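You operate a simulated robot arm through the tools that you are given. There is no shell and no other tool. Be economical: measure what you need, move in short steps, check, and stop when the job is done.

The job below is to be done with a simulated two-armed robot. You get a single attempt, and the scene is never put back.

Task
Turn the motor shaft to number 3 and lock it there.
Fine: stand the motor on the red mat, free the lever with the pink knob; hold the motor, the stiff shaft twists it round. Set down upright: motor with the round scale.
Where things are to end (x, y in the base frame): motor with the round scale within 0.12 m of [-1.27, -0.48].

It is judged by the outcome, as a careful person would: the job done as asked, and still so three seconds after it is handed in. It fails if anything else is knocked over, pushed out of place, dropped, spilled or broken.

Robot
Two 7-joint arms with four-finger grippers on one trunk, on a base that drives. Base frame: it is fixed to the floor where the robot stands at the start and does not move with it; the origin is under the middle of the robot, x ahead of it, y to its left, z up; the surface under the hand at the start is at about z = 0.743. Readings come in m, degrees, newtons and seconds.
The left shoulder is at the start at [0.04, 0.181, 1.13], the right one opposite. With the tool pointing down near the work surface each hand reaches from about 0.3 to 0.82 m from the robot's upright axis, wherever it stands, measured 20 degrees to its own side. Places, roughly: face of the red mat [-1.4, -0.5, 0.8]; motor lever with the pink knob [0.5, 0.1, 0.8]; shaft lever with the orange knob [0.5, 0.1, 1]. Payload 3.67 kg a hand.
The tool frame of a hand sits at the grasp point between the pads (the TCP): z along the fingers, y along the line on which they close. The tips reach 0.028 m beyond it. The gripper opens to 0.112 m. The gripper's body begins 0.073 m behind the TCP.
Orientation is told as [roll, pitch, yaw] about the base's x, y, z axes, in that order, counted from this pose: with the fingers straight down and closing along the base's y, the tool's x points along the base's -x, its y along +y and its z along -z.

Tools
- The arms move only by the tool move_arm. It takes "left_commands", "right_commands" or both (then of equal length, played together; a hand with none holds still); each is one flat list of numbers, 7 for each row, row after row: the turn, a rotation vector about the base's x, y, z in degrees, then the shift along the base's x, y, z in mm, then the opening, from 0 (shut) to 1 (fully open). In form: [wx, wy, wz, dx, dy, dz, fingers, wx, wy, wz, dx, dy, dz, fingers, ...]. A call has 1 to 10 rows; each row shifts and turns the commanded pose from where the row before left it. Each row takes 0.2 s and may step no farther than 0.05 m and 8.6 degrees from the row before; otherwise, or with a gripper value out of range, the whole call is refused. A pose out of reach is approached as far as the arm can. The call stops where the force on the tool passes 70 N (or 10 N more than at its start, if that is more) or the arm is blocked; 0.2 s more then pass. Each finger halts on what it meets, pressing with about 33 N; the grip force reading is that of the motor and also rises with nothing between the fingers. The clock runs only during rows and for 0.2 s after the last one: add rows that do not move to give the fingers time. The reply holds the time, the measured pose of the TCP, the force on the tool along the base axes, the opening and the grip force, in the units named above and with some noise, with the torque about the TCP (base axes, N m) and any sound that the robot's microphone picked up, and new pictures: "views" is both (left out), scene, wrist or none (wrist: the cameras of the hands that moved).
- Cameras (640 x 400 px; columns grow to the right, rows downward): "scene" is now at [0.1117, 0.0239, 1.3557]; the picture's right is [0.37, -0.93, 0.00], its down [-0.54, -0.22, -0.81] and it looks along [0.76, 0.30, -0.58] (base axes); focal length 282 px, centre (320, 200). "left" rides on the left gripper at [0.06, 0.018, -0.104] in its tool frame; the picture's right is [-0.29, 0.96, 0.00], its down [-0.80, -0.24, -0.55] and it looks along [-0.53, -0.16, 0.83] (tool axes); focal length 234 px, centre (320, 200). "right" rides on the right gripper at [0.06, -0.018, -0.104] in its tool frame; the picture's right is [0.29, 0.96, 0.00], its down [-0.80, 0.24, -0.55] and it looks along [-0.53, 0.16, 0.83] (tool axes); focal length 234 px, centre (320, 200). There is no depth. A picture from a camera that has moved, and an enlarged one, comes with that camera's place and axes in the base frame and with its lens. The place of the scene camera against the robot may be out by one fixed shift of up to 0.018 m in any direction.
- raise_lower(by): slides the trunk up (or, below 0, down) by that many m; the arms and the scene camera ride with it, the base frame stays. It gives what a move gives, with no picture.
- steer(legs): drives the robot by 1 to 6 legs, each [ahead, left, turn to the left] in m, m and degrees, along the robot's own axes; the way and the turn of a leg run together, so that a leg with both is an arc; at most 1.5 m and 180 degrees a leg. The arms and the cameras ride along, it lands a little off, and it stops where it bumps. It gives what a move gives, and a new picture of the scene camera.
- pan_tilt(pan, tilt): turns the head with the scene camera to pan (to the left, within 86 degrees either way) and tilt (down, from -29 to 69), counted from straight ahead of the robot. It gives what a move gives, and a new picture of the scene camera.
- inspect(camera, box): a new picture of the part [left, top, right, bottom] of that camera's present view, enlarged. No time passes.
- close_job(): hands the job in; it is judged then, once.

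Work in short steps. Places have to be worked out from the pictures, the camera data and where the tool is seen: move nearer, look again, correct. Check each grasp and each placing, and mend what went wrong. You have 120 turns and 260 pictures in all, those below and enlarged ones among them. Open the grippers and draw the arms clear of the work before you hand the job in, unless the task says otherwise; then end with one line.

The tools are called after "Call:" as name(argument=value, ...) on one line, values as JSON. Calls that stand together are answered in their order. move_arm: Moves the arms, as the interface text tells. Its arguments: {"type":"object","properties":{"left_commands":{"type":"array","items":{"type":"number"}},"right_commands":{"type":"array","items":{"type":"number"}},"views":{"type":"string","enum":["both","scene","wrist","none"]}},"required":[]} The other tools are called the same way: raise_lower (by) slides the trunk up or down; steer (legs) drives the base; pan_tilt (pan, tilt) turns the head that bears the scene camera; inspect (camera, box) takes an enlarged picture of a part of a camera's view; close_job () hands the job in.

At the start:

```text
time_s: 0.0
left_position: [0.442, 0.3777, 1.1052]
left_tool_rot: [0.0, -0.1, 0.1]
left_wrist_force: [0.2, -0.4, -0.3]
left_torque: [-0.01, 0.02, -0.01]
left_width: 0.112
left_grip_force: 0.1
right_position: [0.5053, -0.0339, 1.2038]
right_tool_rot: [0.0, 0.1, 0.0]
right_wrist_force: [0.1, 0.3, 0.2]
right_torque: [0.03, -0.01, 0.0]
right_width: 0.1122
right_grip_force: 0.0
trunk travel left (down, up): [-0.25, 0.264]
robot x, y, heading: [0.0006, -0.0006, 0.1]
head pan, tilt: [21.9, 35.4]
```

scene: 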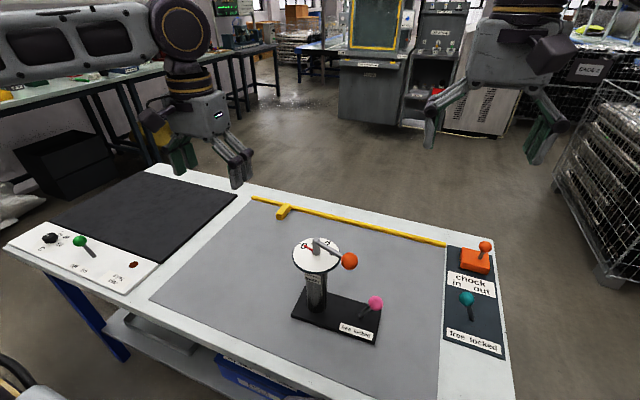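
right: 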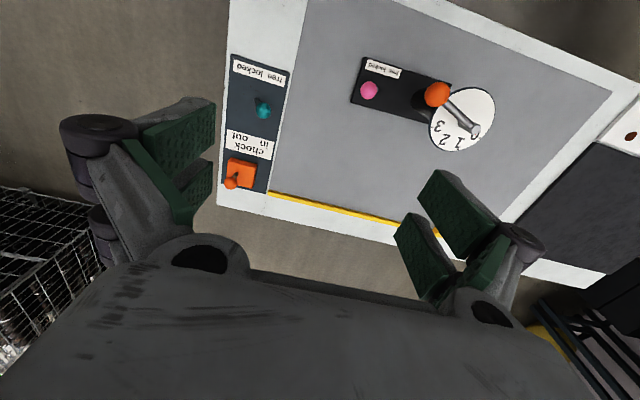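
left: 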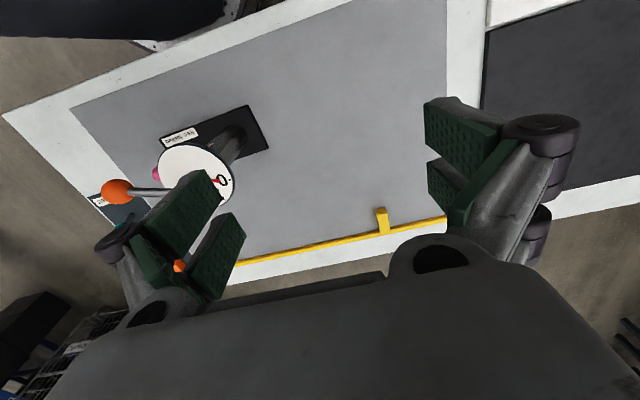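

I see the motor on the bench ahead: dial on top with orange-knobbed lever, pink lever on its base. I enlarge the scene to read the details.

Call:
inspect(camera="scene", box=[270, 220, 400, 350])

Call:
inspect(camera="right", box=[340, 40, 510, 160])

Call:
inspect(camera="left", box=[80, 80, 290, 230])

```text
3.08 times, centred on (335, 285) of scene
camera zoom: at [0.1117, 0.0239, 1.3557], right [0.37, -0.93, 0.0], down [-0.54, -0.22, -0.81], along [0.76, 0.3, -0.58], focal length 867 px, centre (274, -62)
```

zoom: 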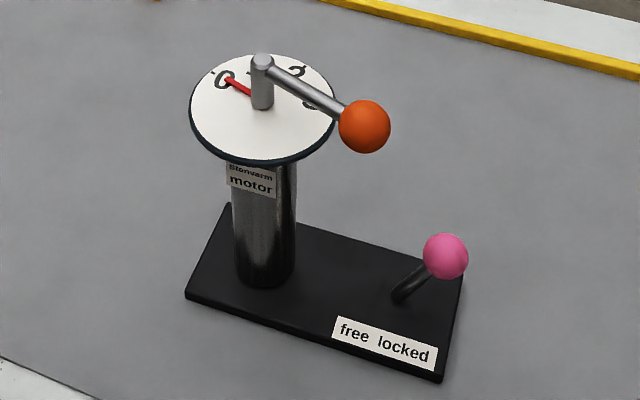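

```text
3.33 times, centred on (425, 100) of right
camera zoom: at [0.4452, -0.0522, 1.3075], right [-0.29, 0.96, 0.0], down [0.8, 0.24, 0.55], along [0.53, 0.16, -0.83], focal length 781 px, centre (-30, 533)
```

zoom: 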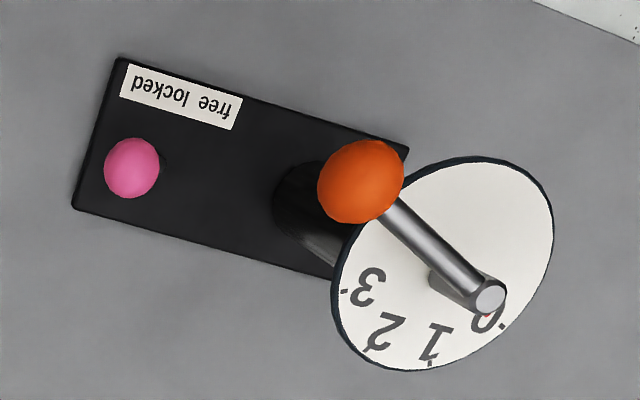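

```text
2.67 times, centred on (185, 155) of left
camera zoom: at [0.3821, 0.3952, 1.2094], right [0.29, 0.96, 0.0], down [0.8, -0.24, 0.55], along [0.53, -0.16, -0.83], focal length 624 px, centre (680, 320)
```

zoom: 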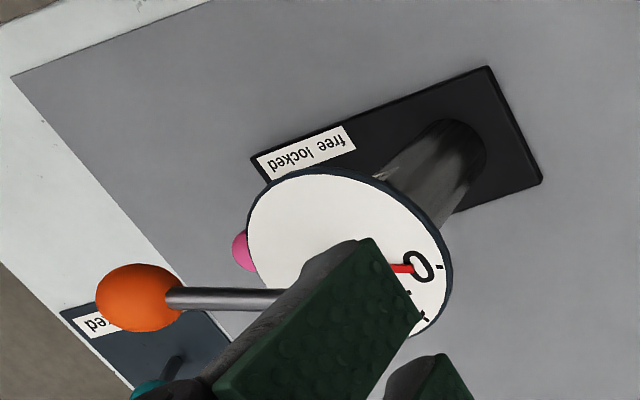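

Estimates: shaft axis ≈ (0.477, 0.177), dial z≈0.94, cylinder dia ≈0.045, plate x 0.44–0.53, y 0.03–0.226; pink knob ≈ (0.495, 0.05, 0.82), lever leaning towards "locked". I back off 0.2 m to make room for a horizontal grasp of the cylinder with the left hand, and look.

Call:
steer(legs=[[-0.2, 0, 0]])

```text
time_s: 1.6
left_position: [0.2475, 0.3764, 1.1055]
left_tool_rot: [-0.1, 0.0, 0.0]
left_wrist_force: [-0.3, 0.2, 1.0]
left_torque: [0.0, -0.03, 0.0]
left_width: 0.1118
left_grip_force: 0.1
right_position: [0.3111, -0.0342, 1.2032]
right_tool_rot: [0.0, -0.1, -0.2]
right_wrist_force: [-0.3, -0.6, -0.1]
right_torque: [0.04, 0.01, 0.03]
right_width: 0.112
right_grip_force: 0.1
trunk travel left (down, up): [-0.25, 0.264]
robot x, y, heading: [-0.1965, 0.0003, -0.2]
head pan, tilt: [21.9, 35.4]
camera scene: at [-0.0826, 0.0239, 1.3557], right [0.37, -0.93, 0.0], down [-0.54, -0.22, -0.82], along [0.76, 0.3, -0.58], focal length 282 px, centre (320, 200)
```

scene: 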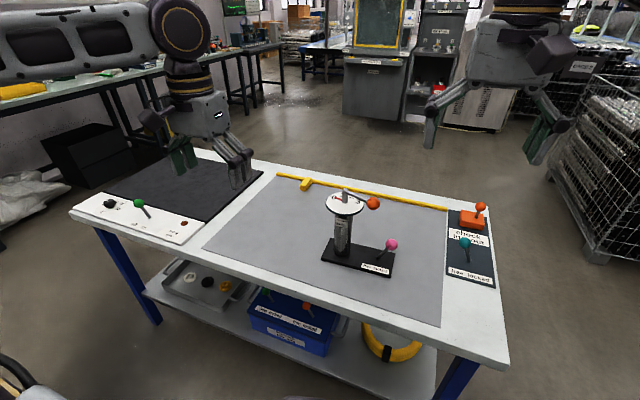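

Now swing the left hand to point forward (about 18° below horizontal) and bring it in front of the cylinder, stopping ~10 cm short.

Call:
move_arm(left_commands=[0, -8, 0, 9, -22, -28, 1, 0, -8, 0, 9, -22, -28, 1, 0, -8, 0, 9, -22, -28, 1, 0, -8, 0, 9, -22, -28, 1, 0, -8, 0, 9, -22, -28, 1, 0, -8, 0, 9, -22, -28, 1, 0, -8, 0, 9, -22, -28, 1, 0, -8, 0, 9, -22, -28, 1, 0, -8, 0, 9, -22, -28, 1])

```text
time_s: 3.6
left_position: [0.3342, 0.1786, 0.8534]
left_tool_rot: [-0.6, -72.1, 0.6]
left_wrist_force: [0.2, -0.8, 0.7]
left_torque: [0.03, 0.0, 0.08]
left_width: 0.1122
left_grip_force: 0.1
left hand out of reach, approached as far as the arm can: row 6
right_position: [0.3142, -0.0344, 1.2024]
right_tool_rot: [0.0, 0.2, 0.1]
right_wrist_force: [0.9, 1.0, -0.3]
right_torque: [-0.04, 0.04, -0.01]
right_width: 0.1117
right_grip_force: 0.0
trunk travel left (down, up): [-0.25, 0.264]
robot x, y, heading: [-0.192, 0.0026, -0.2]
head pan, tilt: [21.9, 35.4]
camera scene: at [-0.0794, 0.0241, 1.3552], right [0.37, -0.93, 0.0], down [-0.54, -0.22, -0.81], along [0.76, 0.3, -0.58], focal length 282 px, centre (320, 200)
camera left: at [0.2175, 0.1962, 0.8274], right [0.09, 0.96, 0.27], down [-0.28, -0.24, 0.93], along [0.96, -0.16, 0.25], focal length 234 px, centre (320, 200)
```

scene: 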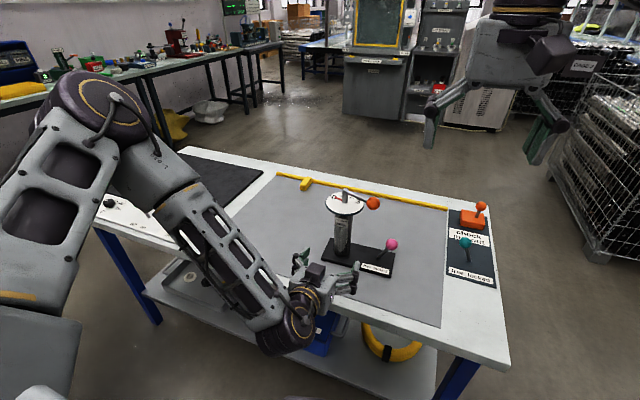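
left: 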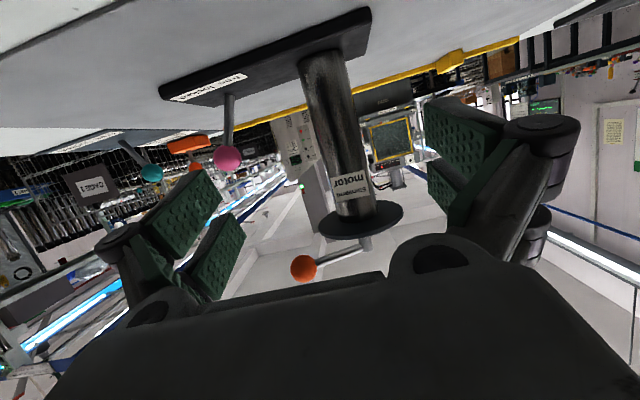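

The hand points at the cylinder and the left camera puts the axis at y≈0.195. I advance 10 cm with a small lateral correction and look again.

Call:
move_arm(left_commands=[0, 0, 0, 25, 3, -2, 1, 0, 0, 0, 25, 3, -2, 1, 0, 0, 0, 25, 3, -2, 1, 0, 0, 0, 25, 3, -2, 1])

```text
time_s: 4.6
left_position: [0.4332, 0.1933, 0.8476]
left_tool_rot: [-0.2, -71.9, 0.0]
left_wrist_force: [0.5, -0.3, -0.5]
left_torque: [0.01, -0.01, 0.0]
left_width: 0.1119
left_grip_force: 0.1
left hand out of reach, approached as far as the arm can: row 4
right_position: [0.3125, -0.0348, 1.2034]
right_tool_rot: [0.0, 0.1, -0.1]
right_wrist_force: [-0.2, -0.5, 0.1]
right_torque: [-0.01, 0.0, 0.01]
right_width: 0.112
right_grip_force: 0.0
trunk travel left (down, up): [-0.25, 0.264]
robot x, y, heading: [-0.1913, 0.0013, 0.2]
head pan, tilt: [21.9, 35.4]
camera scene: at [-0.0813, 0.0238, 1.3556], right [0.37, -0.93, 0.0], down [-0.54, -0.22, -0.81], along [0.76, 0.3, -0.58], focal length 282 px, centre (320, 200)
camera left: at [0.3174, 0.2114, 0.8239], right [0.09, 0.96, 0.27], down [-0.28, -0.24, 0.93], along [0.96, -0.16, 0.25], focal length 234 px, centre (320, 200)
```

scene: 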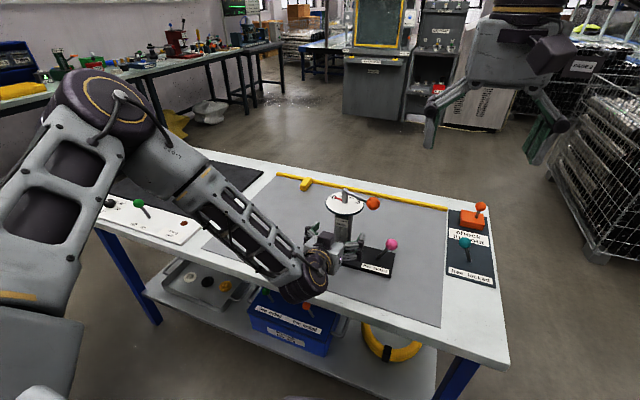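
left: 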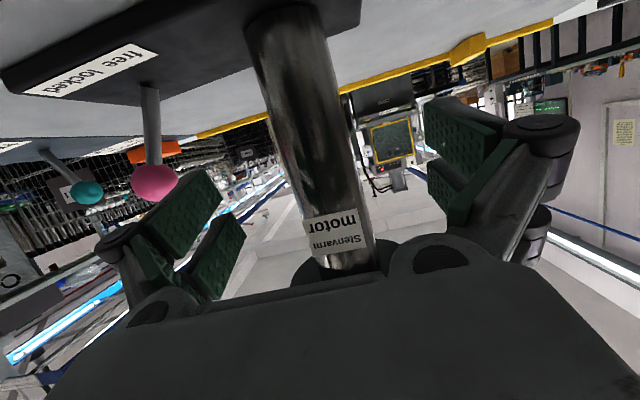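

Axis confirmed at y≈0.196. I advance the last 4.5 cm and close on the cylinder.

Call:
move_arm(left_commands=[0, 0, 0, 23, 2, 0, 1, 0, 0, 0, 23, 1, 0, 1, 0, 0, 0, 0, 0, 0, 0.7, 0, 0, 0, 0, 0, 0, 0.4, 0, 0, 0, 0, 0, 0, 0.2, 0, 0, 0, 0, 0, 0, 0.1, 0, 0, 0, 0, 0, 0, 0])

```text
time_s: 6.2
left_position: [0.4752, 0.2024, 0.8562]
left_tool_rot: [-0.1, -71.9, -0.1]
left_wrist_force: [0.5, -3.4, 1.4]
left_torque: [-0.11, 0.16, -0.01]
left_width: 0.0458
left_grip_force: 33.1
left hand out of reach, approached as far as the arm can: row 1, 2
right_position: [0.3116, -0.0347, 1.2031]
right_tool_rot: [-0.1, 0.0, -0.1]
right_wrist_force: [0.6, 0.8, 0.1]
right_torque: [0.01, 0.03, -0.03]
right_width: 0.112
right_grip_force: 0.1
trunk travel left (down, up): [-0.25, 0.264]
robot x, y, heading: [-0.196, 0.0008, -0.2]
head pan, tilt: [21.9, 35.4]
camera scene: at [-0.0822, 0.0233, 1.3557], right [0.37, -0.93, 0.0], down [-0.54, -0.21, -0.81], along [0.76, 0.3, -0.58], focal length 282 px, centre (320, 200)
camera left: at [0.3589, 0.22, 0.8323], right [0.09, 0.96, 0.27], down [-0.28, -0.24, 0.93], along [0.96, -0.16, 0.25], focal length 234 px, centre (320, 200)
```

scene: 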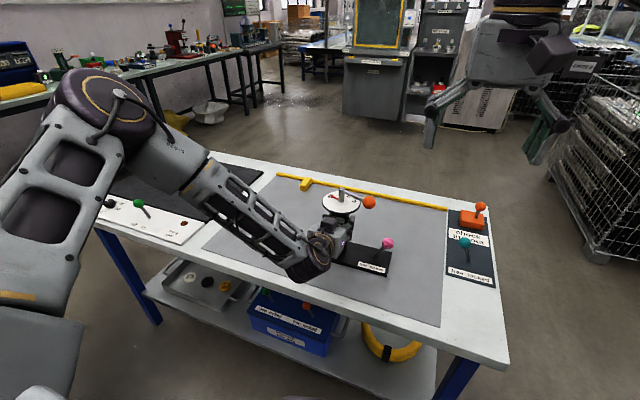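
left: 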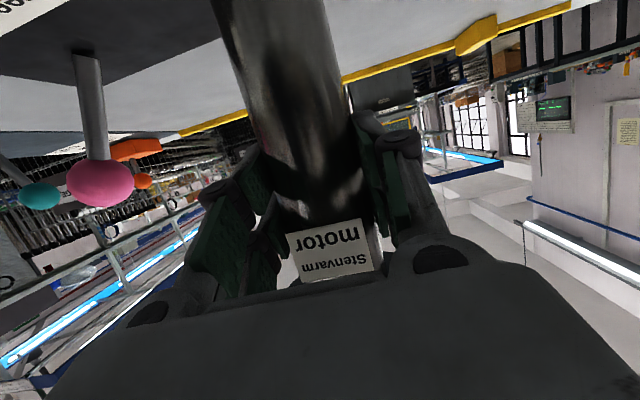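

Gripped (0.046 m wide, 33 N). Lift it straight with the trunk by 3 cm first to check the hold.

Call:
raise_lower(by=0.03)

Call:
inspect(camera="scene", box=[240, 160, 500, 320])

```text
time_s: 7.0
left_position: [0.476, 0.2037, 0.885]
left_tool_rot: [-0.1, -71.7, 0.1]
left_wrist_force: [-0.5, -0.1, -8.1]
left_torque: [0.23, -0.02, 0.04]
left_width: 0.0455
left_grip_force: 33.1
right_position: [0.3124, -0.0339, 1.2323]
right_tool_rot: [0.0, 0.1, -0.1]
right_wrist_force: [1.1, 0.5, -0.6]
right_torque: [-0.01, 0.0, -0.02]
right_width: 0.1122
right_grip_force: 0.1
trunk travel left (down, up): [-0.28, 0.234]
robot x, y, heading: [-0.1965, 0.0013, -0.2]
head pan, tilt: [21.9, 35.4]
```

```text
2.46 times, centred on (370, 240) of scene
camera zoom: at [-0.0806, 0.0242, 1.3852], right [0.37, -0.93, 0.0], down [-0.54, -0.22, -0.81], along [0.76, 0.3, -0.58], focal length 694 px, centre (197, 102)
```

zoom: 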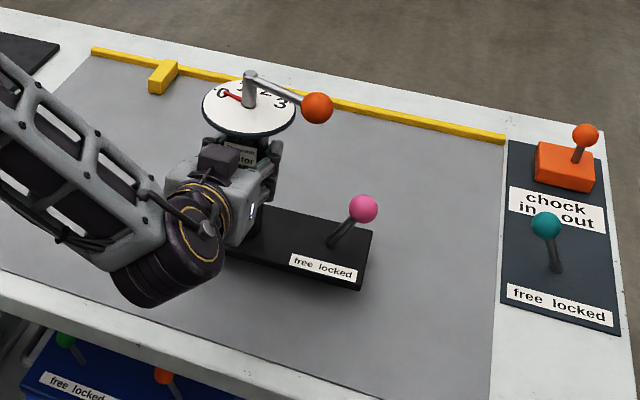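

Weight 8 N taken, motor stays level. Raise further, back off 0.25 m and look around toward the right/back.

Call:
raise_lower(by=0.14)

Call:
steer(legs=[[-0.2, 0, 0]])

Call:
pan_tilt(pan=-86, tilt=30)

Call:
pan_tilt(pan=86, tilt=30)

```text
time_s: 8.6
left_position: [0.4769, 0.2034, 1.0252]
left_tool_rot: [-0.2, -71.8, 0.0]
left_wrist_force: [-0.9, 0.6, -8.5]
left_torque: [0.19, 0.02, 0.01]
left_width: 0.0457
left_grip_force: 33.1
right_position: [0.3129, -0.0342, 1.3725]
right_tool_rot: [0.1, 0.2, -0.1]
right_wrist_force: [-0.1, 0.0, 1.0]
right_torque: [0.0, 0.01, 0.02]
right_width: 0.112
right_grip_force: 0.1
trunk travel left (down, up): [-0.42, 0.094]
robot x, y, heading: [-0.1938, -0.001, 0.0]
head pan, tilt: [21.9, 35.4]
```

```text
time_s: 10.2
left_position: [0.2762, 0.2079, 1.0249]
left_tool_rot: [-0.2, -71.7, 0.5]
left_wrist_force: [1.4, -0.1, -6.8]
left_torque: [0.22, 0.06, 0.02]
left_width: 0.0456
left_grip_force: 33.2
right_position: [0.1164, -0.0301, 1.3704]
right_tool_rot: [0.0, 0.2, 0.3]
right_wrist_force: [-0.5, 0.9, -0.2]
right_torque: [0.0, 0.0, 0.01]
right_width: 0.1119
right_grip_force: 0.0
trunk travel left (down, up): [-0.42, 0.094]
robot x, y, heading: [-0.3904, -0.0037, 0.3]
head pan, tilt: [21.9, 35.4]
camera scene: at [-0.2783, 0.0244, 1.5249], right [0.38, -0.93, 0.0], down [-0.54, -0.22, -0.81], along [0.75, 0.31, -0.58], focal length 282 px, centre (320, 200)
```

scene: 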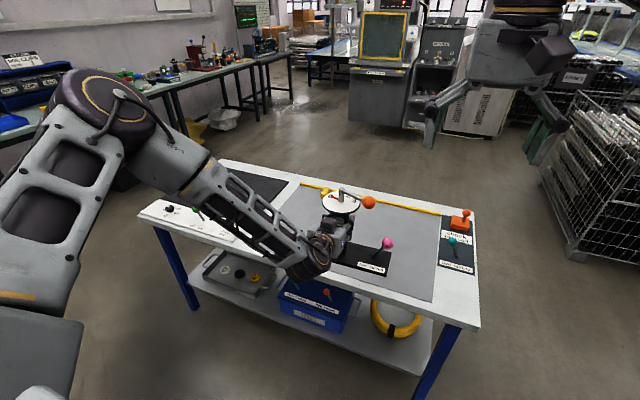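

```text
time_s: 12.1
left_position: [0.2749, 0.2077, 1.0257]
left_tool_rot: [-0.1, -71.7, 0.5]
left_wrist_force: [-0.1, 0.7, -7.6]
left_torque: [0.21, 0.05, 0.03]
left_width: 0.0456
left_grip_force: 33.2
right_position: [0.1144, -0.0314, 1.3717]
right_tool_rot: [0.0, 0.0, 0.3]
right_wrist_force: [0.5, -0.4, 0.4]
right_torque: [0.02, 0.0, -0.01]
right_width: 0.1118
right_grip_force: 0.0
trunk travel left (down, up): [-0.42, 0.094]
robot x, y, heading: [-0.3944, -0.0019, 0.6]
head pan, tilt: [-85.9, 30.0]
camera scene: at [-0.3551, -0.099, 1.5336], right [-1.0, -0.08, 0.0], down [-0.04, 0.5, -0.87], along [0.07, -0.86, -0.5], focal length 282 px, centre (320, 200)
```

scene: 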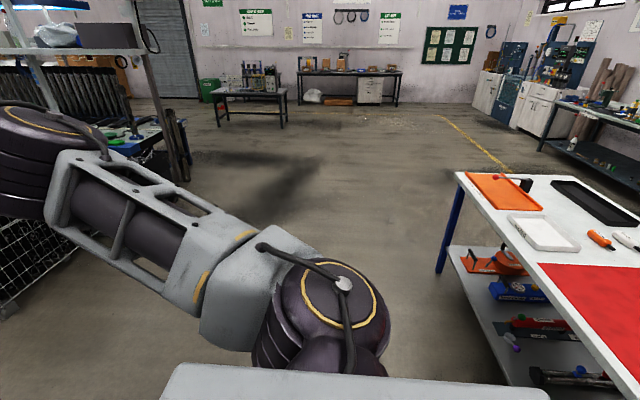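

```text
time_s: 14.7
left_position: [0.2755, 0.2081, 1.0261]
left_tool_rot: [-0.1, -71.8, 0.5]
left_wrist_force: [0.4, -0.1, -6.9]
left_torque: [0.22, 0.02, 0.01]
left_width: 0.0457
left_grip_force: 33.3
right_position: [0.1138, -0.0318, 1.372]
right_tool_rot: [0.1, 0.1, 0.4]
right_wrist_force: [0.2, -1.3, -0.3]
right_torque: [-0.04, 0.02, -0.01]
right_width: 0.1119
right_grip_force: 0.1
trunk travel left (down, up): [-0.42, 0.094]
robot x, y, heading: [-0.393, 0.0046, 0.1]
head pan, tilt: [85.9, 30.0]
camera scene: at [-0.356, 0.0814, 1.5336], right [1.0, -0.06, 0.0], down [-0.03, -0.5, -0.87], along [0.06, 0.86, -0.5], focal length 282 px, centre (320, 200)
```

scene: 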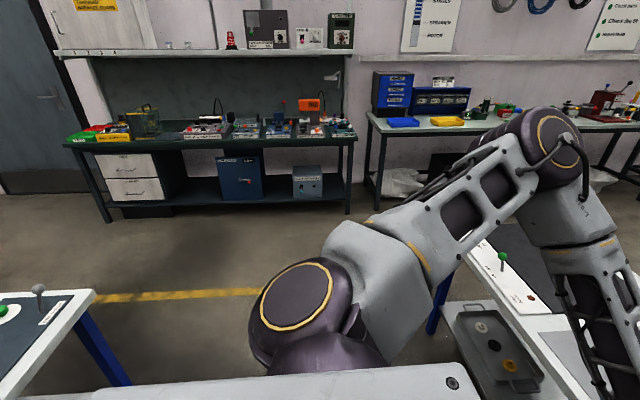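

Table 2's front edge is at x≈-1.05 and the mat starts ≈-1.11; the motor's bottom (~0.91) clears both tables. I turn right by 120° in place and look.

Call:
pan_tilt(pan=-20, tilt=35)

Call:
steer(legs=[[0, 0, -90]])

Call:
pan_tilt(pan=-70, tilt=35)

```text
time_s: 16.5
left_position: [0.2754, 0.2075, 1.0259]
left_tool_rot: [-0.1, -71.8, 0.4]
left_wrist_force: [0.2, -0.5, -7.9]
left_torque: [0.19, 0.06, -0.03]
left_width: 0.0458
left_grip_force: 32.8
right_position: [0.1132, -0.0323, 1.3722]
right_tool_rot: [-0.1, 0.1, 0.2]
right_wrist_force: [-1.0, 0.3, 0.2]
right_torque: [0.03, 0.0, -0.01]
right_width: 0.1122
right_grip_force: 0.1
trunk travel left (down, up): [-0.42, 0.094]
robot x, y, heading: [-0.3942, -0.0009, 0.6]
head pan, tilt: [-20.0, 35.0]
camera scene: at [-0.2789, -0.0384, 1.5257], right [-0.34, -0.94, 0.0], down [-0.54, 0.19, -0.82], along [0.77, -0.27, -0.57], focal length 282 px, centre (320, 200)
```

scene: 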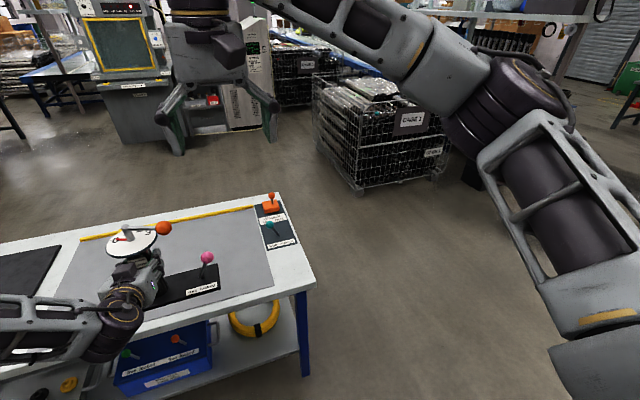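

```text
time_s: 21.2
left_position: [-0.1919, -0.6712, 1.0256]
left_tool_rot: [-0.1, -71.7, -90.1]
left_wrist_force: [0.7, 0.1, -8.1]
left_torque: [0.06, -0.21, 0.02]
left_width: 0.0455
left_grip_force: 32.8
right_position: [-0.4292, -0.5065, 1.3727]
right_tool_rot: [0.0, 0.1, -90.2]
right_wrist_force: [-0.9, -0.7, 0.1]
right_torque: [0.04, 0.02, 0.01]
right_width: 0.112
right_grip_force: 0.0
trunk travel left (down, up): [-0.42, 0.094]
robot x, y, heading: [-0.395, -0.0009, -90.2]
head pan, tilt: [-20.0, 35.0]
camera scene: at [-0.4135, -0.1134, 1.5257], right [-0.94, 0.35, 0.0], down [0.2, 0.54, -0.82], along [-0.28, -0.77, -0.57], focal length 282 px, centre (320, 200)
```

scene: 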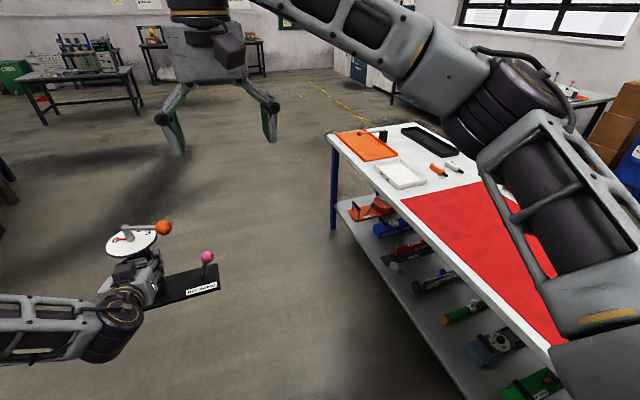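

```text
time_s: 22.4
left_position: [-0.1925, -0.6703, 1.0249]
left_tool_rot: [-0.1, -71.7, -90.1]
left_wrist_force: [-0.6, -0.2, -8.0]
left_torque: [0.08, -0.2, 0.0]
left_width: 0.0456
left_grip_force: 32.7
right_position: [-0.4296, -0.5081, 1.3725]
right_tool_rot: [0.0, 0.1, -90.3]
right_wrist_force: [0.3, 0.2, 0.1]
right_torque: [-0.02, -0.04, 0.01]
right_width: 0.112
right_grip_force: 0.1
trunk travel left (down, up): [-0.42, 0.094]
robot x, y, heading: [-0.3951, 0.002, -90.1]
head pan, tilt: [-70.0, 35.0]
camera scene: at [-0.466, -0.0607, 1.5258], right [-0.34, 0.94, 0.0], down [0.54, 0.2, -0.82], along [-0.77, -0.28, -0.57], focal length 282 px, centre (320, 200)
```

scene: 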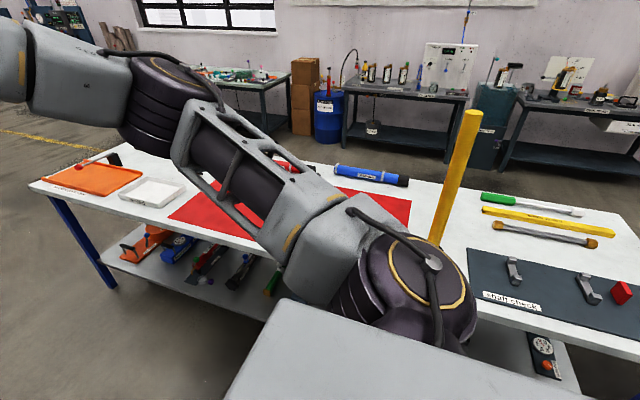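

The mat is clear in the target area; a tall yellow post stands at ≈(-1.35, 0.09). I drive 0.275 ahead (to y≈-0.275), then turn right 90° to face the mat.

Call:
steer(legs=[[0.275, 0, 0], [0, 0, -90]])

Call:
pan_tilt(pan=10, tilt=40)

```text
time_s: 28.5
left_position: [-1.0661, -0.4729, 1.0253]
left_tool_rot: [-0.1, -71.9, 179.8]
left_wrist_force: [-0.3, 0.0, -7.8]
left_torque: [-0.17, -0.03, -0.02]
left_width: 0.0456
left_grip_force: 33.0
right_position: [-0.9007, -0.2368, 1.3732]
right_tool_rot: [0.1, 0.0, 179.7]
right_wrist_force: [0.2, 0.9, -0.3]
right_torque: [0.04, 0.01, -0.02]
right_width: 0.1118
right_grip_force: 0.1
trunk travel left (down, up): [-0.42, 0.094]
robot x, y, heading: [-0.3923, -0.2766, 179.5]
head pan, tilt: [-70.0, 35.0]
camera scene: at [-0.4357, -0.1995, 1.5258], right [0.94, 0.34, 0.0], down [0.19, -0.54, -0.82], along [-0.28, 0.77, -0.57], focal length 282 px, centre (320, 200)
```

scene: 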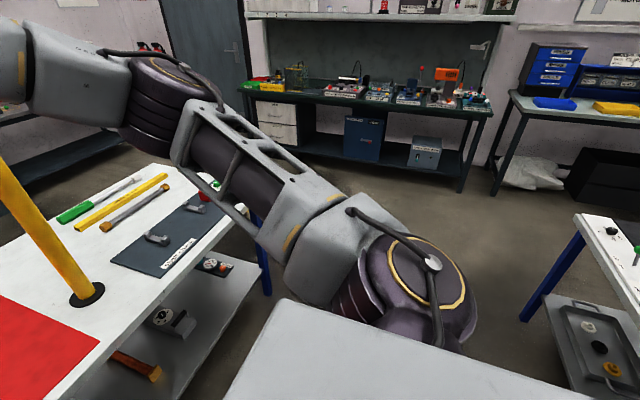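

```text
time_s: 30.1
left_position: [-1.0655, -0.4739, 1.0255]
left_tool_rot: [-0.1, -71.8, 179.8]
left_wrist_force: [0.4, 1.0, -7.0]
left_torque: [-0.2, -0.05, -0.01]
left_width: 0.0457
left_grip_force: 32.6
right_position: [-0.902, -0.2366, 1.3728]
right_tool_rot: [-0.1, 0.0, 179.6]
right_wrist_force: [-1.2, -0.5, 0.0]
right_torque: [0.0, -0.02, 0.01]
right_width: 0.1123
right_grip_force: 0.1
trunk travel left (down, up): [-0.42, 0.094]
robot x, y, heading: [-0.3939, -0.2745, 179.9]
head pan, tilt: [10.0, 40.0]
camera scene: at [-0.4898, -0.2967, 1.5182], right [-0.17, 0.99, 0.0], down [0.63, 0.11, -0.77], along [-0.75, -0.13, -0.64], focal length 282 px, centre (320, 200)
```

scene: 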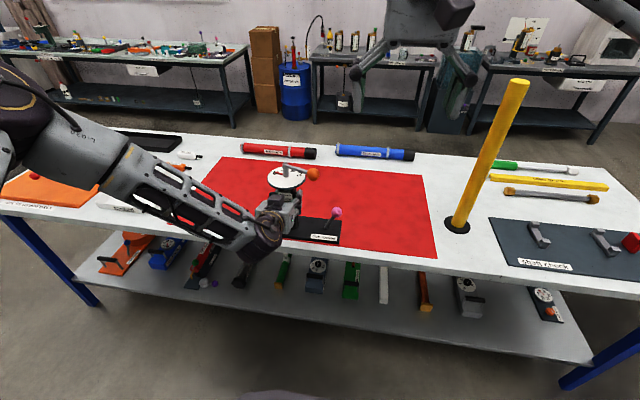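

Position is good. Drive 0.2 m forward so the motor is above (-1.27, -0.475), then lower most of the way with the trunk.

Call:
steer(legs=[[0.2, 0, 0]])

Call:
raise_lower(by=-0.085)

Call:
inspect(camera="scene", box=[180, 130, 480, 320])

```text
time_s: 31.6
left_position: [-1.2529, -0.4754, 1.025]
left_tool_rot: [0.0, -71.9, -180.0]
left_wrist_force: [1.0, 0.1, -8.2]
left_torque: [-0.21, -0.04, 0.0]
left_width: 0.046
left_grip_force: 32.9
right_position: [-1.0881, -0.2392, 1.3741]
right_tool_rot: [-0.1, -0.2, 180.1]
right_wrist_force: [0.8, 0.3, 0.0]
right_torque: [0.02, 0.02, -0.01]
right_width: 0.1119
right_grip_force: 0.1
trunk travel left (down, up): [-0.42, 0.094]
robot x, y, heading: [-0.5817, -0.2746, 180.0]
head pan, tilt: [10.0, 40.0]
camera scene: at [-0.677, -0.2965, 1.5184], right [-0.17, 0.98, 0.0], down [0.63, 0.11, -0.77], along [-0.76, -0.13, -0.64], focal length 282 px, centre (320, 200)
```

scene: 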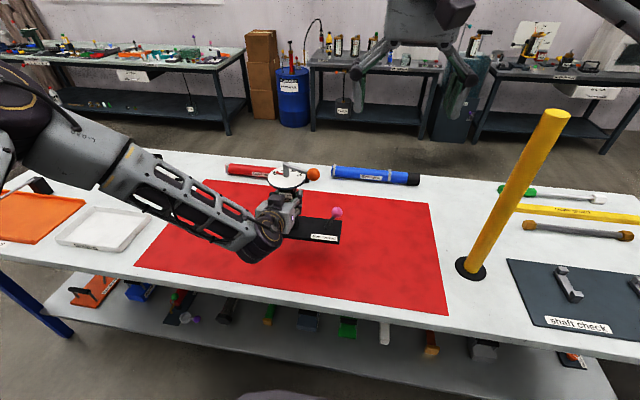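

```text
time_s: 32.9
left_position: [-1.2541, -0.4757, 0.9386]
left_tool_rot: [-0.2, -71.8, -179.8]
left_wrist_force: [-0.1, 0.2, -8.1]
left_torque: [-0.2, -0.05, 0.02]
left_width: 0.0456
left_grip_force: 33.3
right_position: [-1.0911, -0.2386, 1.2867]
right_tool_rot: [0.0, -0.1, 180.0]
right_wrist_force: [-0.7, -0.3, 0.4]
right_torque: [0.01, -0.03, 0.02]
right_width: 0.1119
right_grip_force: 0.0
trunk travel left (down, up): [-0.335, 0.179]
robot x, y, heading: [-0.5823, -0.2726, 180.0]
head pan, tilt: [10.0, 40.0]
```

```text
2.11 times, centred on (330, 225) of scene
camera zoom: at [-0.6798, -0.2965, 1.4326], right [-0.17, 0.98, 0.0], down [0.63, 0.11, -0.77], along [-0.75, -0.13, -0.64], focal length 593 px, centre (299, 147)
```

zoom: 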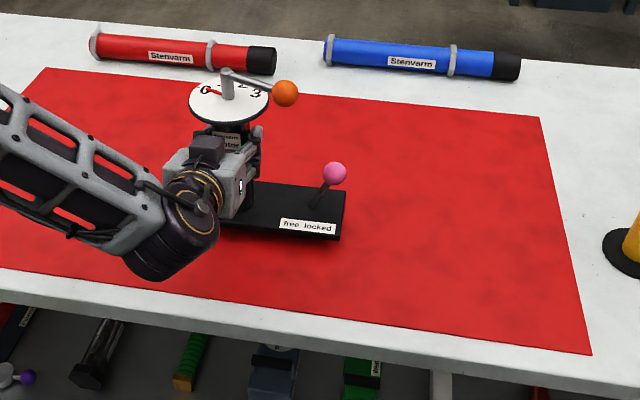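

Bottom should be ~2–3 cm above the mat. Lower with small arm steps watching the force.

Call:
move_arm(left_commands=[0, 0, 0, 0, 0, -5, 0, 0, 0, 0, 0, 0, -5, 0, 0, 0, 0, 0, 0, -5, 0, 0, 0, 0, 0, 0, -4, 0], views="scene")

```text
time_s: 33.9
left_position: [-1.2488, -0.4833, 0.931]
left_tool_rot: [-0.2, -71.7, -180.1]
left_wrist_force: [0.4, -0.1, -8.7]
left_torque: [-0.22, -0.06, -0.03]
left_width: 0.0454
left_grip_force: 33.0
left hand out of reach, approached as far as the arm can: row 1, 2, 3, 4
right_position: [-1.0908, -0.2373, 1.2882]
right_tool_rot: [0.1, 0.2, 180.0]
right_wrist_force: [0.7, -0.6, 0.1]
right_torque: [0.01, 0.0, 0.01]
right_width: 0.1119
right_grip_force: 0.1
trunk travel left (down, up): [-0.335, 0.179]
robot x, y, heading: [-0.5853, -0.2733, 179.9]
head pan, tilt: [10.0, 40.0]
camera scene: at [-0.6797, -0.2966, 1.4327], right [-0.17, 0.98, 0.0], down [0.63, 0.11, -0.77], along [-0.75, -0.13, -0.64], focal length 282 px, centre (320, 200)
```

scene: 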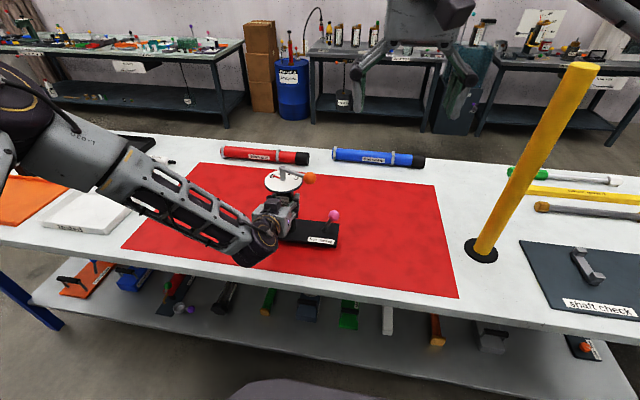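

The arm itself is at a joint limit, so I continue lowering by trunk in small steps and watch the force.

Call:
raise_lower(by=-0.012)

Call:
inspect(camera="scene", box=[200, 140, 400, 280])

```text
time_s: 34.5
left_position: [-1.2495, -0.4823, 0.9184]
left_tool_rot: [-0.3, -71.6, -180.0]
left_wrist_force: [0.6, 0.0, -7.7]
left_torque: [-0.22, -0.02, 0.02]
left_width: 0.0456
left_grip_force: 32.7
right_position: [-1.0906, -0.2372, 1.2747]
right_tool_rot: [0.0, 0.1, 180.0]
right_wrist_force: [-0.4, 0.9, -0.5]
right_torque: [-0.01, 0.02, -0.01]
right_width: 0.1119
right_grip_force: 0.0
trunk travel left (down, up): [-0.323, 0.191]
robot x, y, heading: [-0.5871, -0.2735, 179.9]
head pan, tilt: [10.0, 40.0]
```

```text
2.86 times, centred on (300, 210) of scene
camera zoom: at [-0.6797, -0.2966, 1.4207], right [-0.17, 0.98, 0.0], down [0.63, 0.11, -0.77], along [-0.75, -0.13, -0.64], focal length 805 px, centre (377, 171)
```

zoom: 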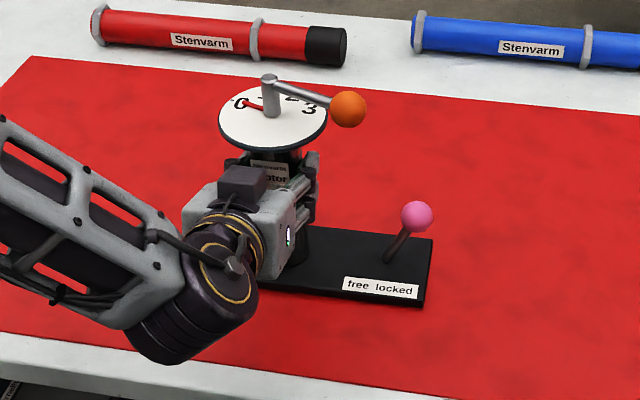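

No contact yet; another 8 mm.

Call:
raise_lower(by=-0.008)

```text
time_s: 35.0
left_position: [-1.2496, -0.4829, 0.9161]
left_tool_rot: [-0.2, -72.2, -180.0]
left_wrist_force: [-0.9, -1.4, 16.4]
left_torque: [0.02, 0.93, 0.22]
left_width: 0.0457
left_grip_force: 33.0
right_position: [-1.0876, -0.2384, 1.2676]
right_tool_rot: [0.0, -0.1, 179.9]
right_wrist_force: [0.0, -0.5, 0.1]
right_torque: [0.01, -0.03, 0.03]
right_width: 0.1117
right_grip_force: 0.0
trunk travel left (down, up): [-0.315, 0.199]
robot x, y, heading: [-0.5791, -0.269, 180.1]
head pan, tilt: [10.0, 40.0]
```

Contact made (16 N reaction); motor stands on the mat at ≈(-1.25,-0.483). Look through the right hand camera and the scene for the pink lever and dial.

Call:
inspect(camera="right", box=[320, 0, 640, 200])

Call:
inspect(camera="scene", box=[220, 140, 380, 260])

```text
2.00 times, centred on (480, 100) of right
camera zoom: at [-1.0291, -0.2207, 1.3724], right [0.29, -0.96, 0.0], down [-0.8, -0.24, 0.55], along [-0.53, -0.16, -0.83], focal length 468 px, centre (0, 400)
```

zoom: 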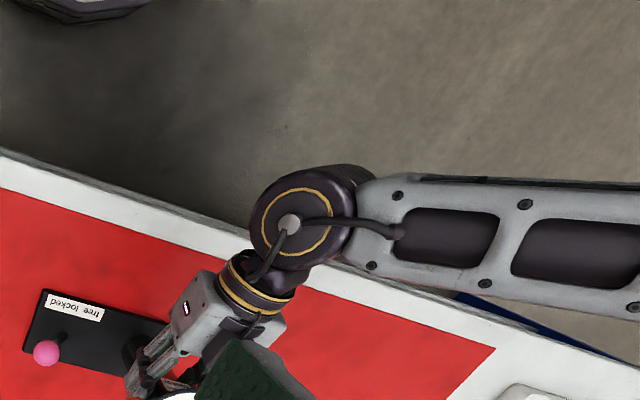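

```text
3.33 times, centred on (300, 200) of scene
camera zoom: at [-0.6771, -0.296, 1.4132], right [-0.17, 0.98, 0.0], down [0.63, 0.11, -0.77], along [-0.76, -0.13, -0.64], focal length 939 px, centre (387, 200)
```

zoom: 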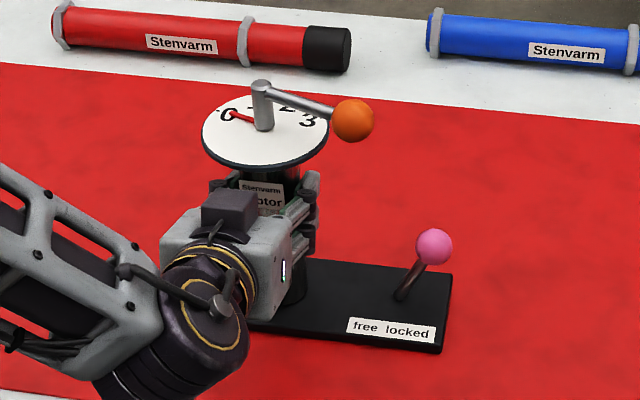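

Triangulated pink knob at (-1.269, -0.354, 0.869), pivot ≈ y -0.383, so "free" is a push along -y. I bring the right hand, closed and tilted to lean outward (+y), to a waiting pose beside it.

Call:
move_arm(right_commands=[-5, 0, 0, -22, -1, -33, 0.5, -5, 0, 0, -22, -1, -33, 0.2, -5, 0, 0, -22, -1, -33, 0, -5, 0, 0, -23, -1, -33, 0, -5, 0, 0, -23, -1, -33, 0, -5, 0, 0, -23, -1, -33, 0, -5, 0, 0, -23, 0, -33, 0, -5, 0, 0, -23, 0, -33, 0])

```text
time_s: 36.8
left_position: [-1.248, -0.4831, 0.9119]
left_tool_rot: [0.0, -71.7, 179.9]
left_wrist_force: [-9.0, -0.8, 17.1]
left_torque: [0.04, 1.0, 0.16]
left_width: 0.0456
left_grip_force: 32.9
right_position: [-1.2679, -0.2431, 1.0044]
right_tool_rot: [40.2, -0.1, -180.0]
right_wrist_force: [0.7, 0.0, -0.1]
right_torque: [0.0, 0.01, -0.02]
right_width: 0.0003
right_grip_force: 33.0
trunk travel left (down, up): [-0.315, 0.199]
robot x, y, heading: [-0.5863, -0.2738, 179.9]
head pan, tilt: [10.0, 40.0]
camera scene: at [-0.6779, -0.2955, 1.413], right [-0.17, 0.98, 0.0], down [0.63, 0.11, -0.77], along [-0.75, -0.13, -0.64], focal length 282 px, centre (320, 200)
camera right: at [-1.2071, -0.1621, 1.0721], right [0.29, -0.73, 0.62], down [-0.8, 0.17, 0.58], along [-0.53, -0.66, -0.53], focal length 234 px, centre (320, 200)
```

scene: 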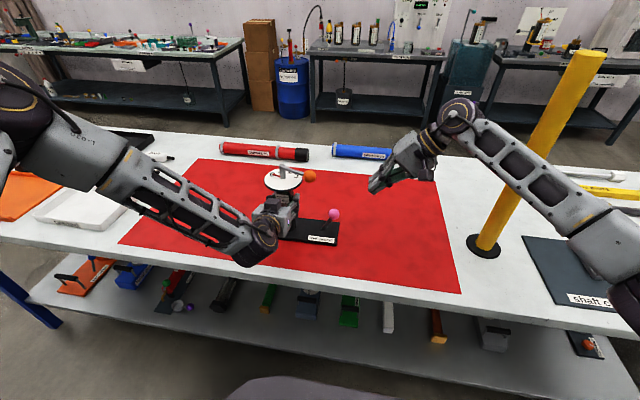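
right: 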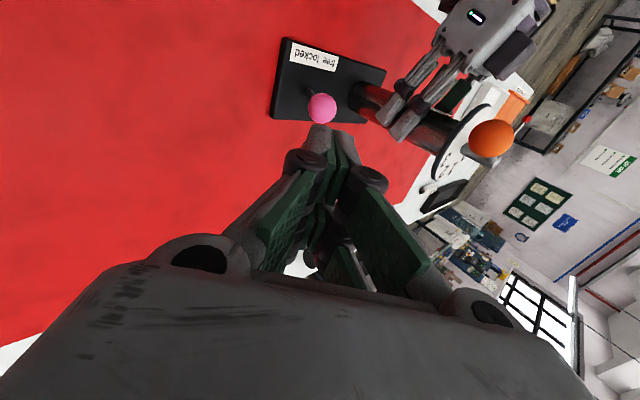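

Knob re-measured at (-1.267,-0.357,0.869). Go down beside it (TCP y≈-0.29), left hand holding.

Call:
move_arm(right_commands=[0, 0, 0, 0, -10, -36, 0, 0, 0, 0, 0, -10, -36, 0, 0, 0, 0, 0, -12, -36, 0, 0, 0, 0, 0, -13, -36, 0])

Call:
inspect(camera="scene", box=[220, 130, 420, 260])

```text
time_s: 37.8
left_position: [-1.2464, -0.4825, 0.9121]
left_tool_rot: [-0.1, -71.8, 179.9]
left_wrist_force: [2.3, 0.0, 13.5]
left_torque: [0.2, 0.28, -0.04]
left_width: 0.0459
left_grip_force: 33.2
right_position: [-1.271, -0.2867, 0.8609]
right_tool_rot: [39.9, 0.1, 180.2]
right_wrist_force: [0.6, -0.2, -0.1]
right_torque: [0.0, -0.02, -0.03]
right_width: 0.0002
right_grip_force: 33.3
trunk travel left (down, up): [-0.315, 0.199]
robot x, y, heading: [-0.5851, -0.2762, 180.0]
head pan, tilt: [10.0, 40.0]
camera scene: at [-0.6768, -0.296, 1.413], right [-0.17, 0.98, 0.0], down [0.63, 0.11, -0.77], along [-0.76, -0.13, -0.64], focal length 282 px, centre (320, 200)
camera right: at [-1.2116, -0.2061, 0.9292], right [0.29, -0.73, 0.62], down [-0.8, 0.17, 0.58], along [-0.53, -0.66, -0.53], focal length 234 px, centre (320, 200)
```

scene: 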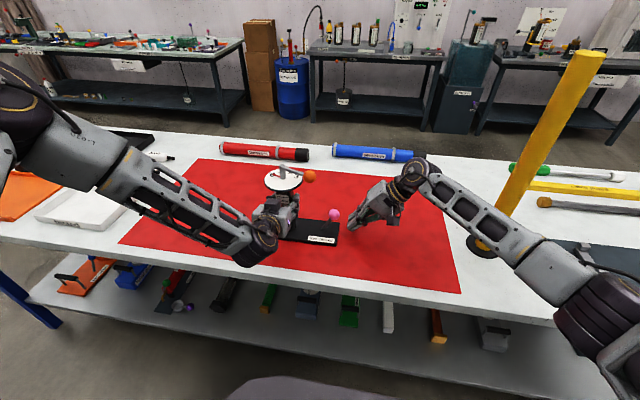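
right: 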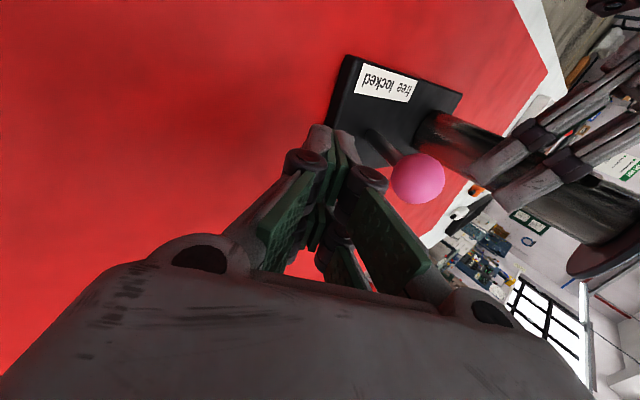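

```text
3.08 times, centred on (320, 195) of scene
camera zoom: at [-0.6768, -0.296, 1.413], right [-0.17, 0.98, 0.0], down [0.63, 0.11, -0.77], along [-0.76, -0.13, -0.64], focal length 867 px, centre (320, 215)
```

zoom: 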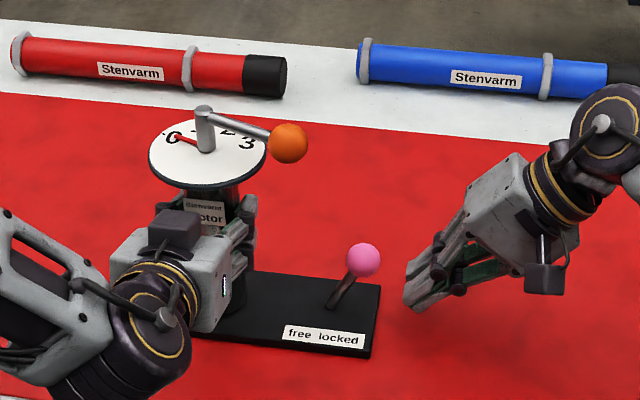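

Fingertips are beside and slightly below the knob. Push along -y, first 70 mm.

Call:
move_arm(right_commands=[0, 0, 0, 0, -14, 0, 0, 0, 0, 0, 0, -14, 0, 0, 0, 0, 0, 0, -14, 0, 0, 0, 0, 0, 0, -14, 2, 0, 0, 0, 0, 0, -14, 2, 0])

Call:
inspect(camera="scene", box=[220, 130, 420, 260])

```text
time_s: 39.0
left_position: [-1.2471, -0.4836, 0.9118]
left_tool_rot: [-0.2, -71.7, 179.9]
left_wrist_force: [4.2, 0.8, 7.0]
left_torque: [-0.01, -0.42, -0.17]
left_width: 0.0458
left_grip_force: 33.4
right_position: [-1.2712, -0.3583, 0.8653]
right_tool_rot: [40.1, 0.1, 180.0]
right_wrist_force: [0.3, 0.2, 0.0]
right_torque: [0.0, -0.02, -0.03]
right_width: 0.0
right_grip_force: 33.0
trunk travel left (down, up): [-0.315, 0.199]
robot x, y, heading: [-0.5843, -0.2754, 180.0]
head pan, tilt: [10.0, 40.0]
camera scene: at [-0.6774, -0.2964, 1.413], right [-0.17, 0.98, 0.0], down [0.63, 0.11, -0.77], along [-0.76, -0.13, -0.64], focal length 282 px, centre (320, 200)
camera right: at [-1.2113, -0.2776, 0.9339], right [0.29, -0.73, 0.62], down [-0.8, 0.17, 0.58], along [-0.53, -0.66, -0.53], focal length 234 px, centre (320, 200)
```

scene: 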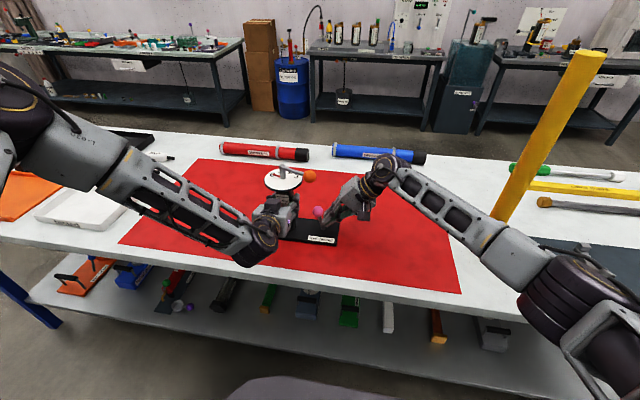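
right: 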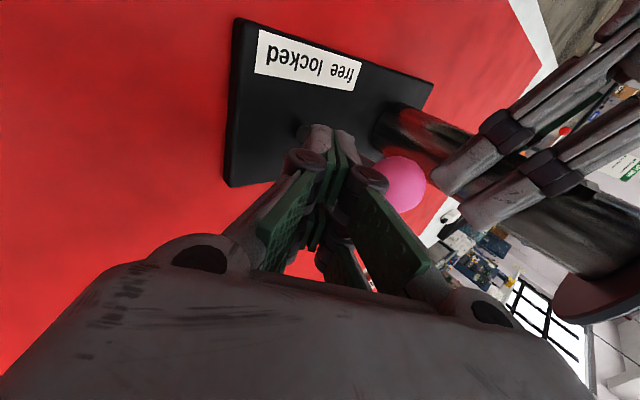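

```text
3.08 times, centred on (320, 195) of scene
camera zoom: at [-0.6774, -0.2964, 1.413], right [-0.17, 0.98, 0.0], down [0.63, 0.11, -0.77], along [-0.76, -0.13, -0.64], focal length 867 px, centre (320, 215)
```

zoom: 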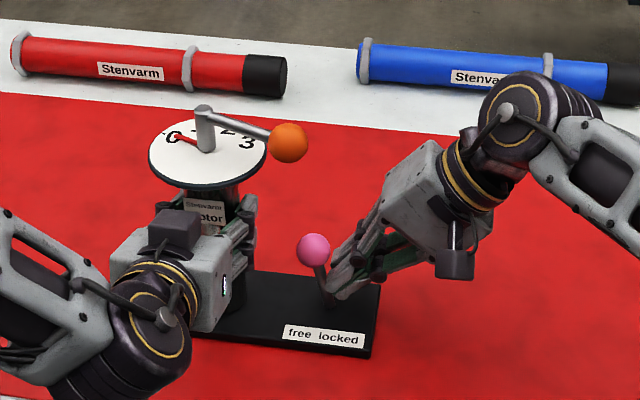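

The lever has passed upright towards "free". Push another ~25 mm in small steps to its stop.

Call:
move_arm(right_commands=[0, 0, 0, 0, -8, -2, 0, 0, 0, 0, 0, -8, -2, 0, 0, 0, 0, 0, -8, -2, 0])

Call:
inspect(camera="scene", box=[220, 130, 420, 260])

```text
time_s: 40.0
left_position: [-1.2494, -0.4917, 0.911]
left_tool_rot: [1.0, -71.8, -179.9]
left_wrist_force: [1.4, -6.7, 7.0]
left_torque: [0.52, 0.22, 0.0]
left_width: 0.0457
left_grip_force: 32.8
right_position: [-1.2753, -0.3749, 0.8633]
right_tool_rot: [39.9, -0.3, 179.4]
right_wrist_force: [3.4, 9.0, 11.3]
right_torque: [-0.13, -0.15, 0.16]
right_width: 0.0003
right_grip_force: 33.1
trunk travel left (down, up): [-0.315, 0.199]
robot x, y, heading: [-0.5822, -0.2717, 179.9]
head pan, tilt: [10.0, 40.0]
stopped in row 3 (right hand): the force on the tool passed its limit at 72 N (the readings are from after the stop); the commanded pose is now the measured one
camera scene: at [-0.6767, -0.2957, 1.4131], right [-0.17, 0.99, 0.0], down [0.63, 0.11, -0.77], along [-0.76, -0.13, -0.64], focal length 282 px, centre (320, 200)
camera right: at [-1.2154, -0.2953, 0.9312], right [0.28, -0.74, 0.61], down [-0.79, 0.18, 0.58], along [-0.54, -0.65, -0.53], focal length 234 px, centre (320, 200)
```

scene: 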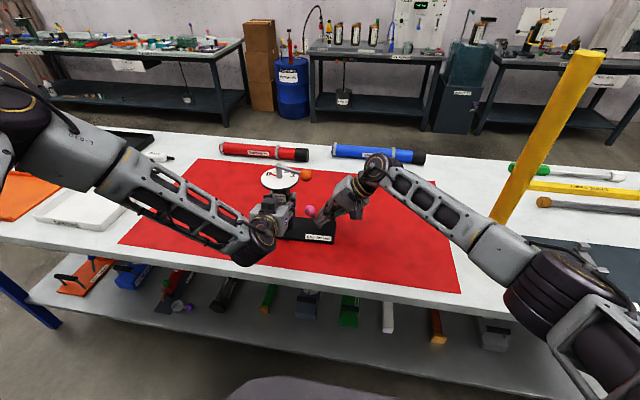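
right: 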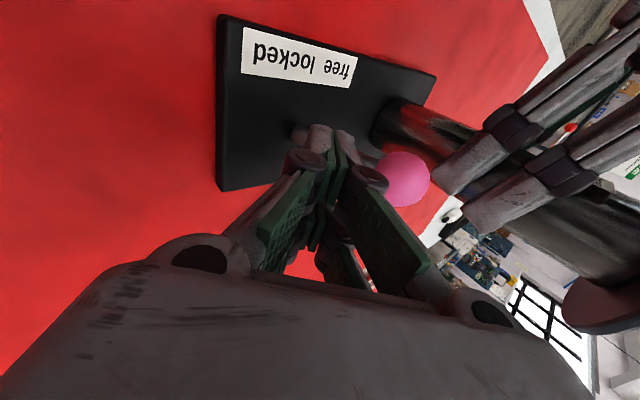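

```text
3.08 times, centred on (320, 195) of scene
camera zoom: at [-0.6767, -0.2957, 1.4131], right [-0.17, 0.99, 0.0], down [0.63, 0.11, -0.77], along [-0.76, -0.13, -0.64], focal length 867 px, centre (320, 215)
```

zoom: 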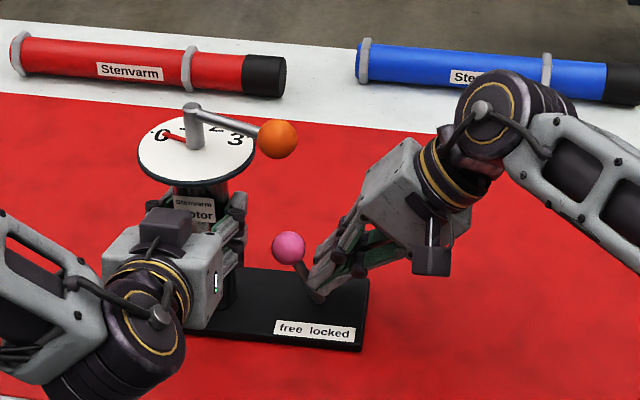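

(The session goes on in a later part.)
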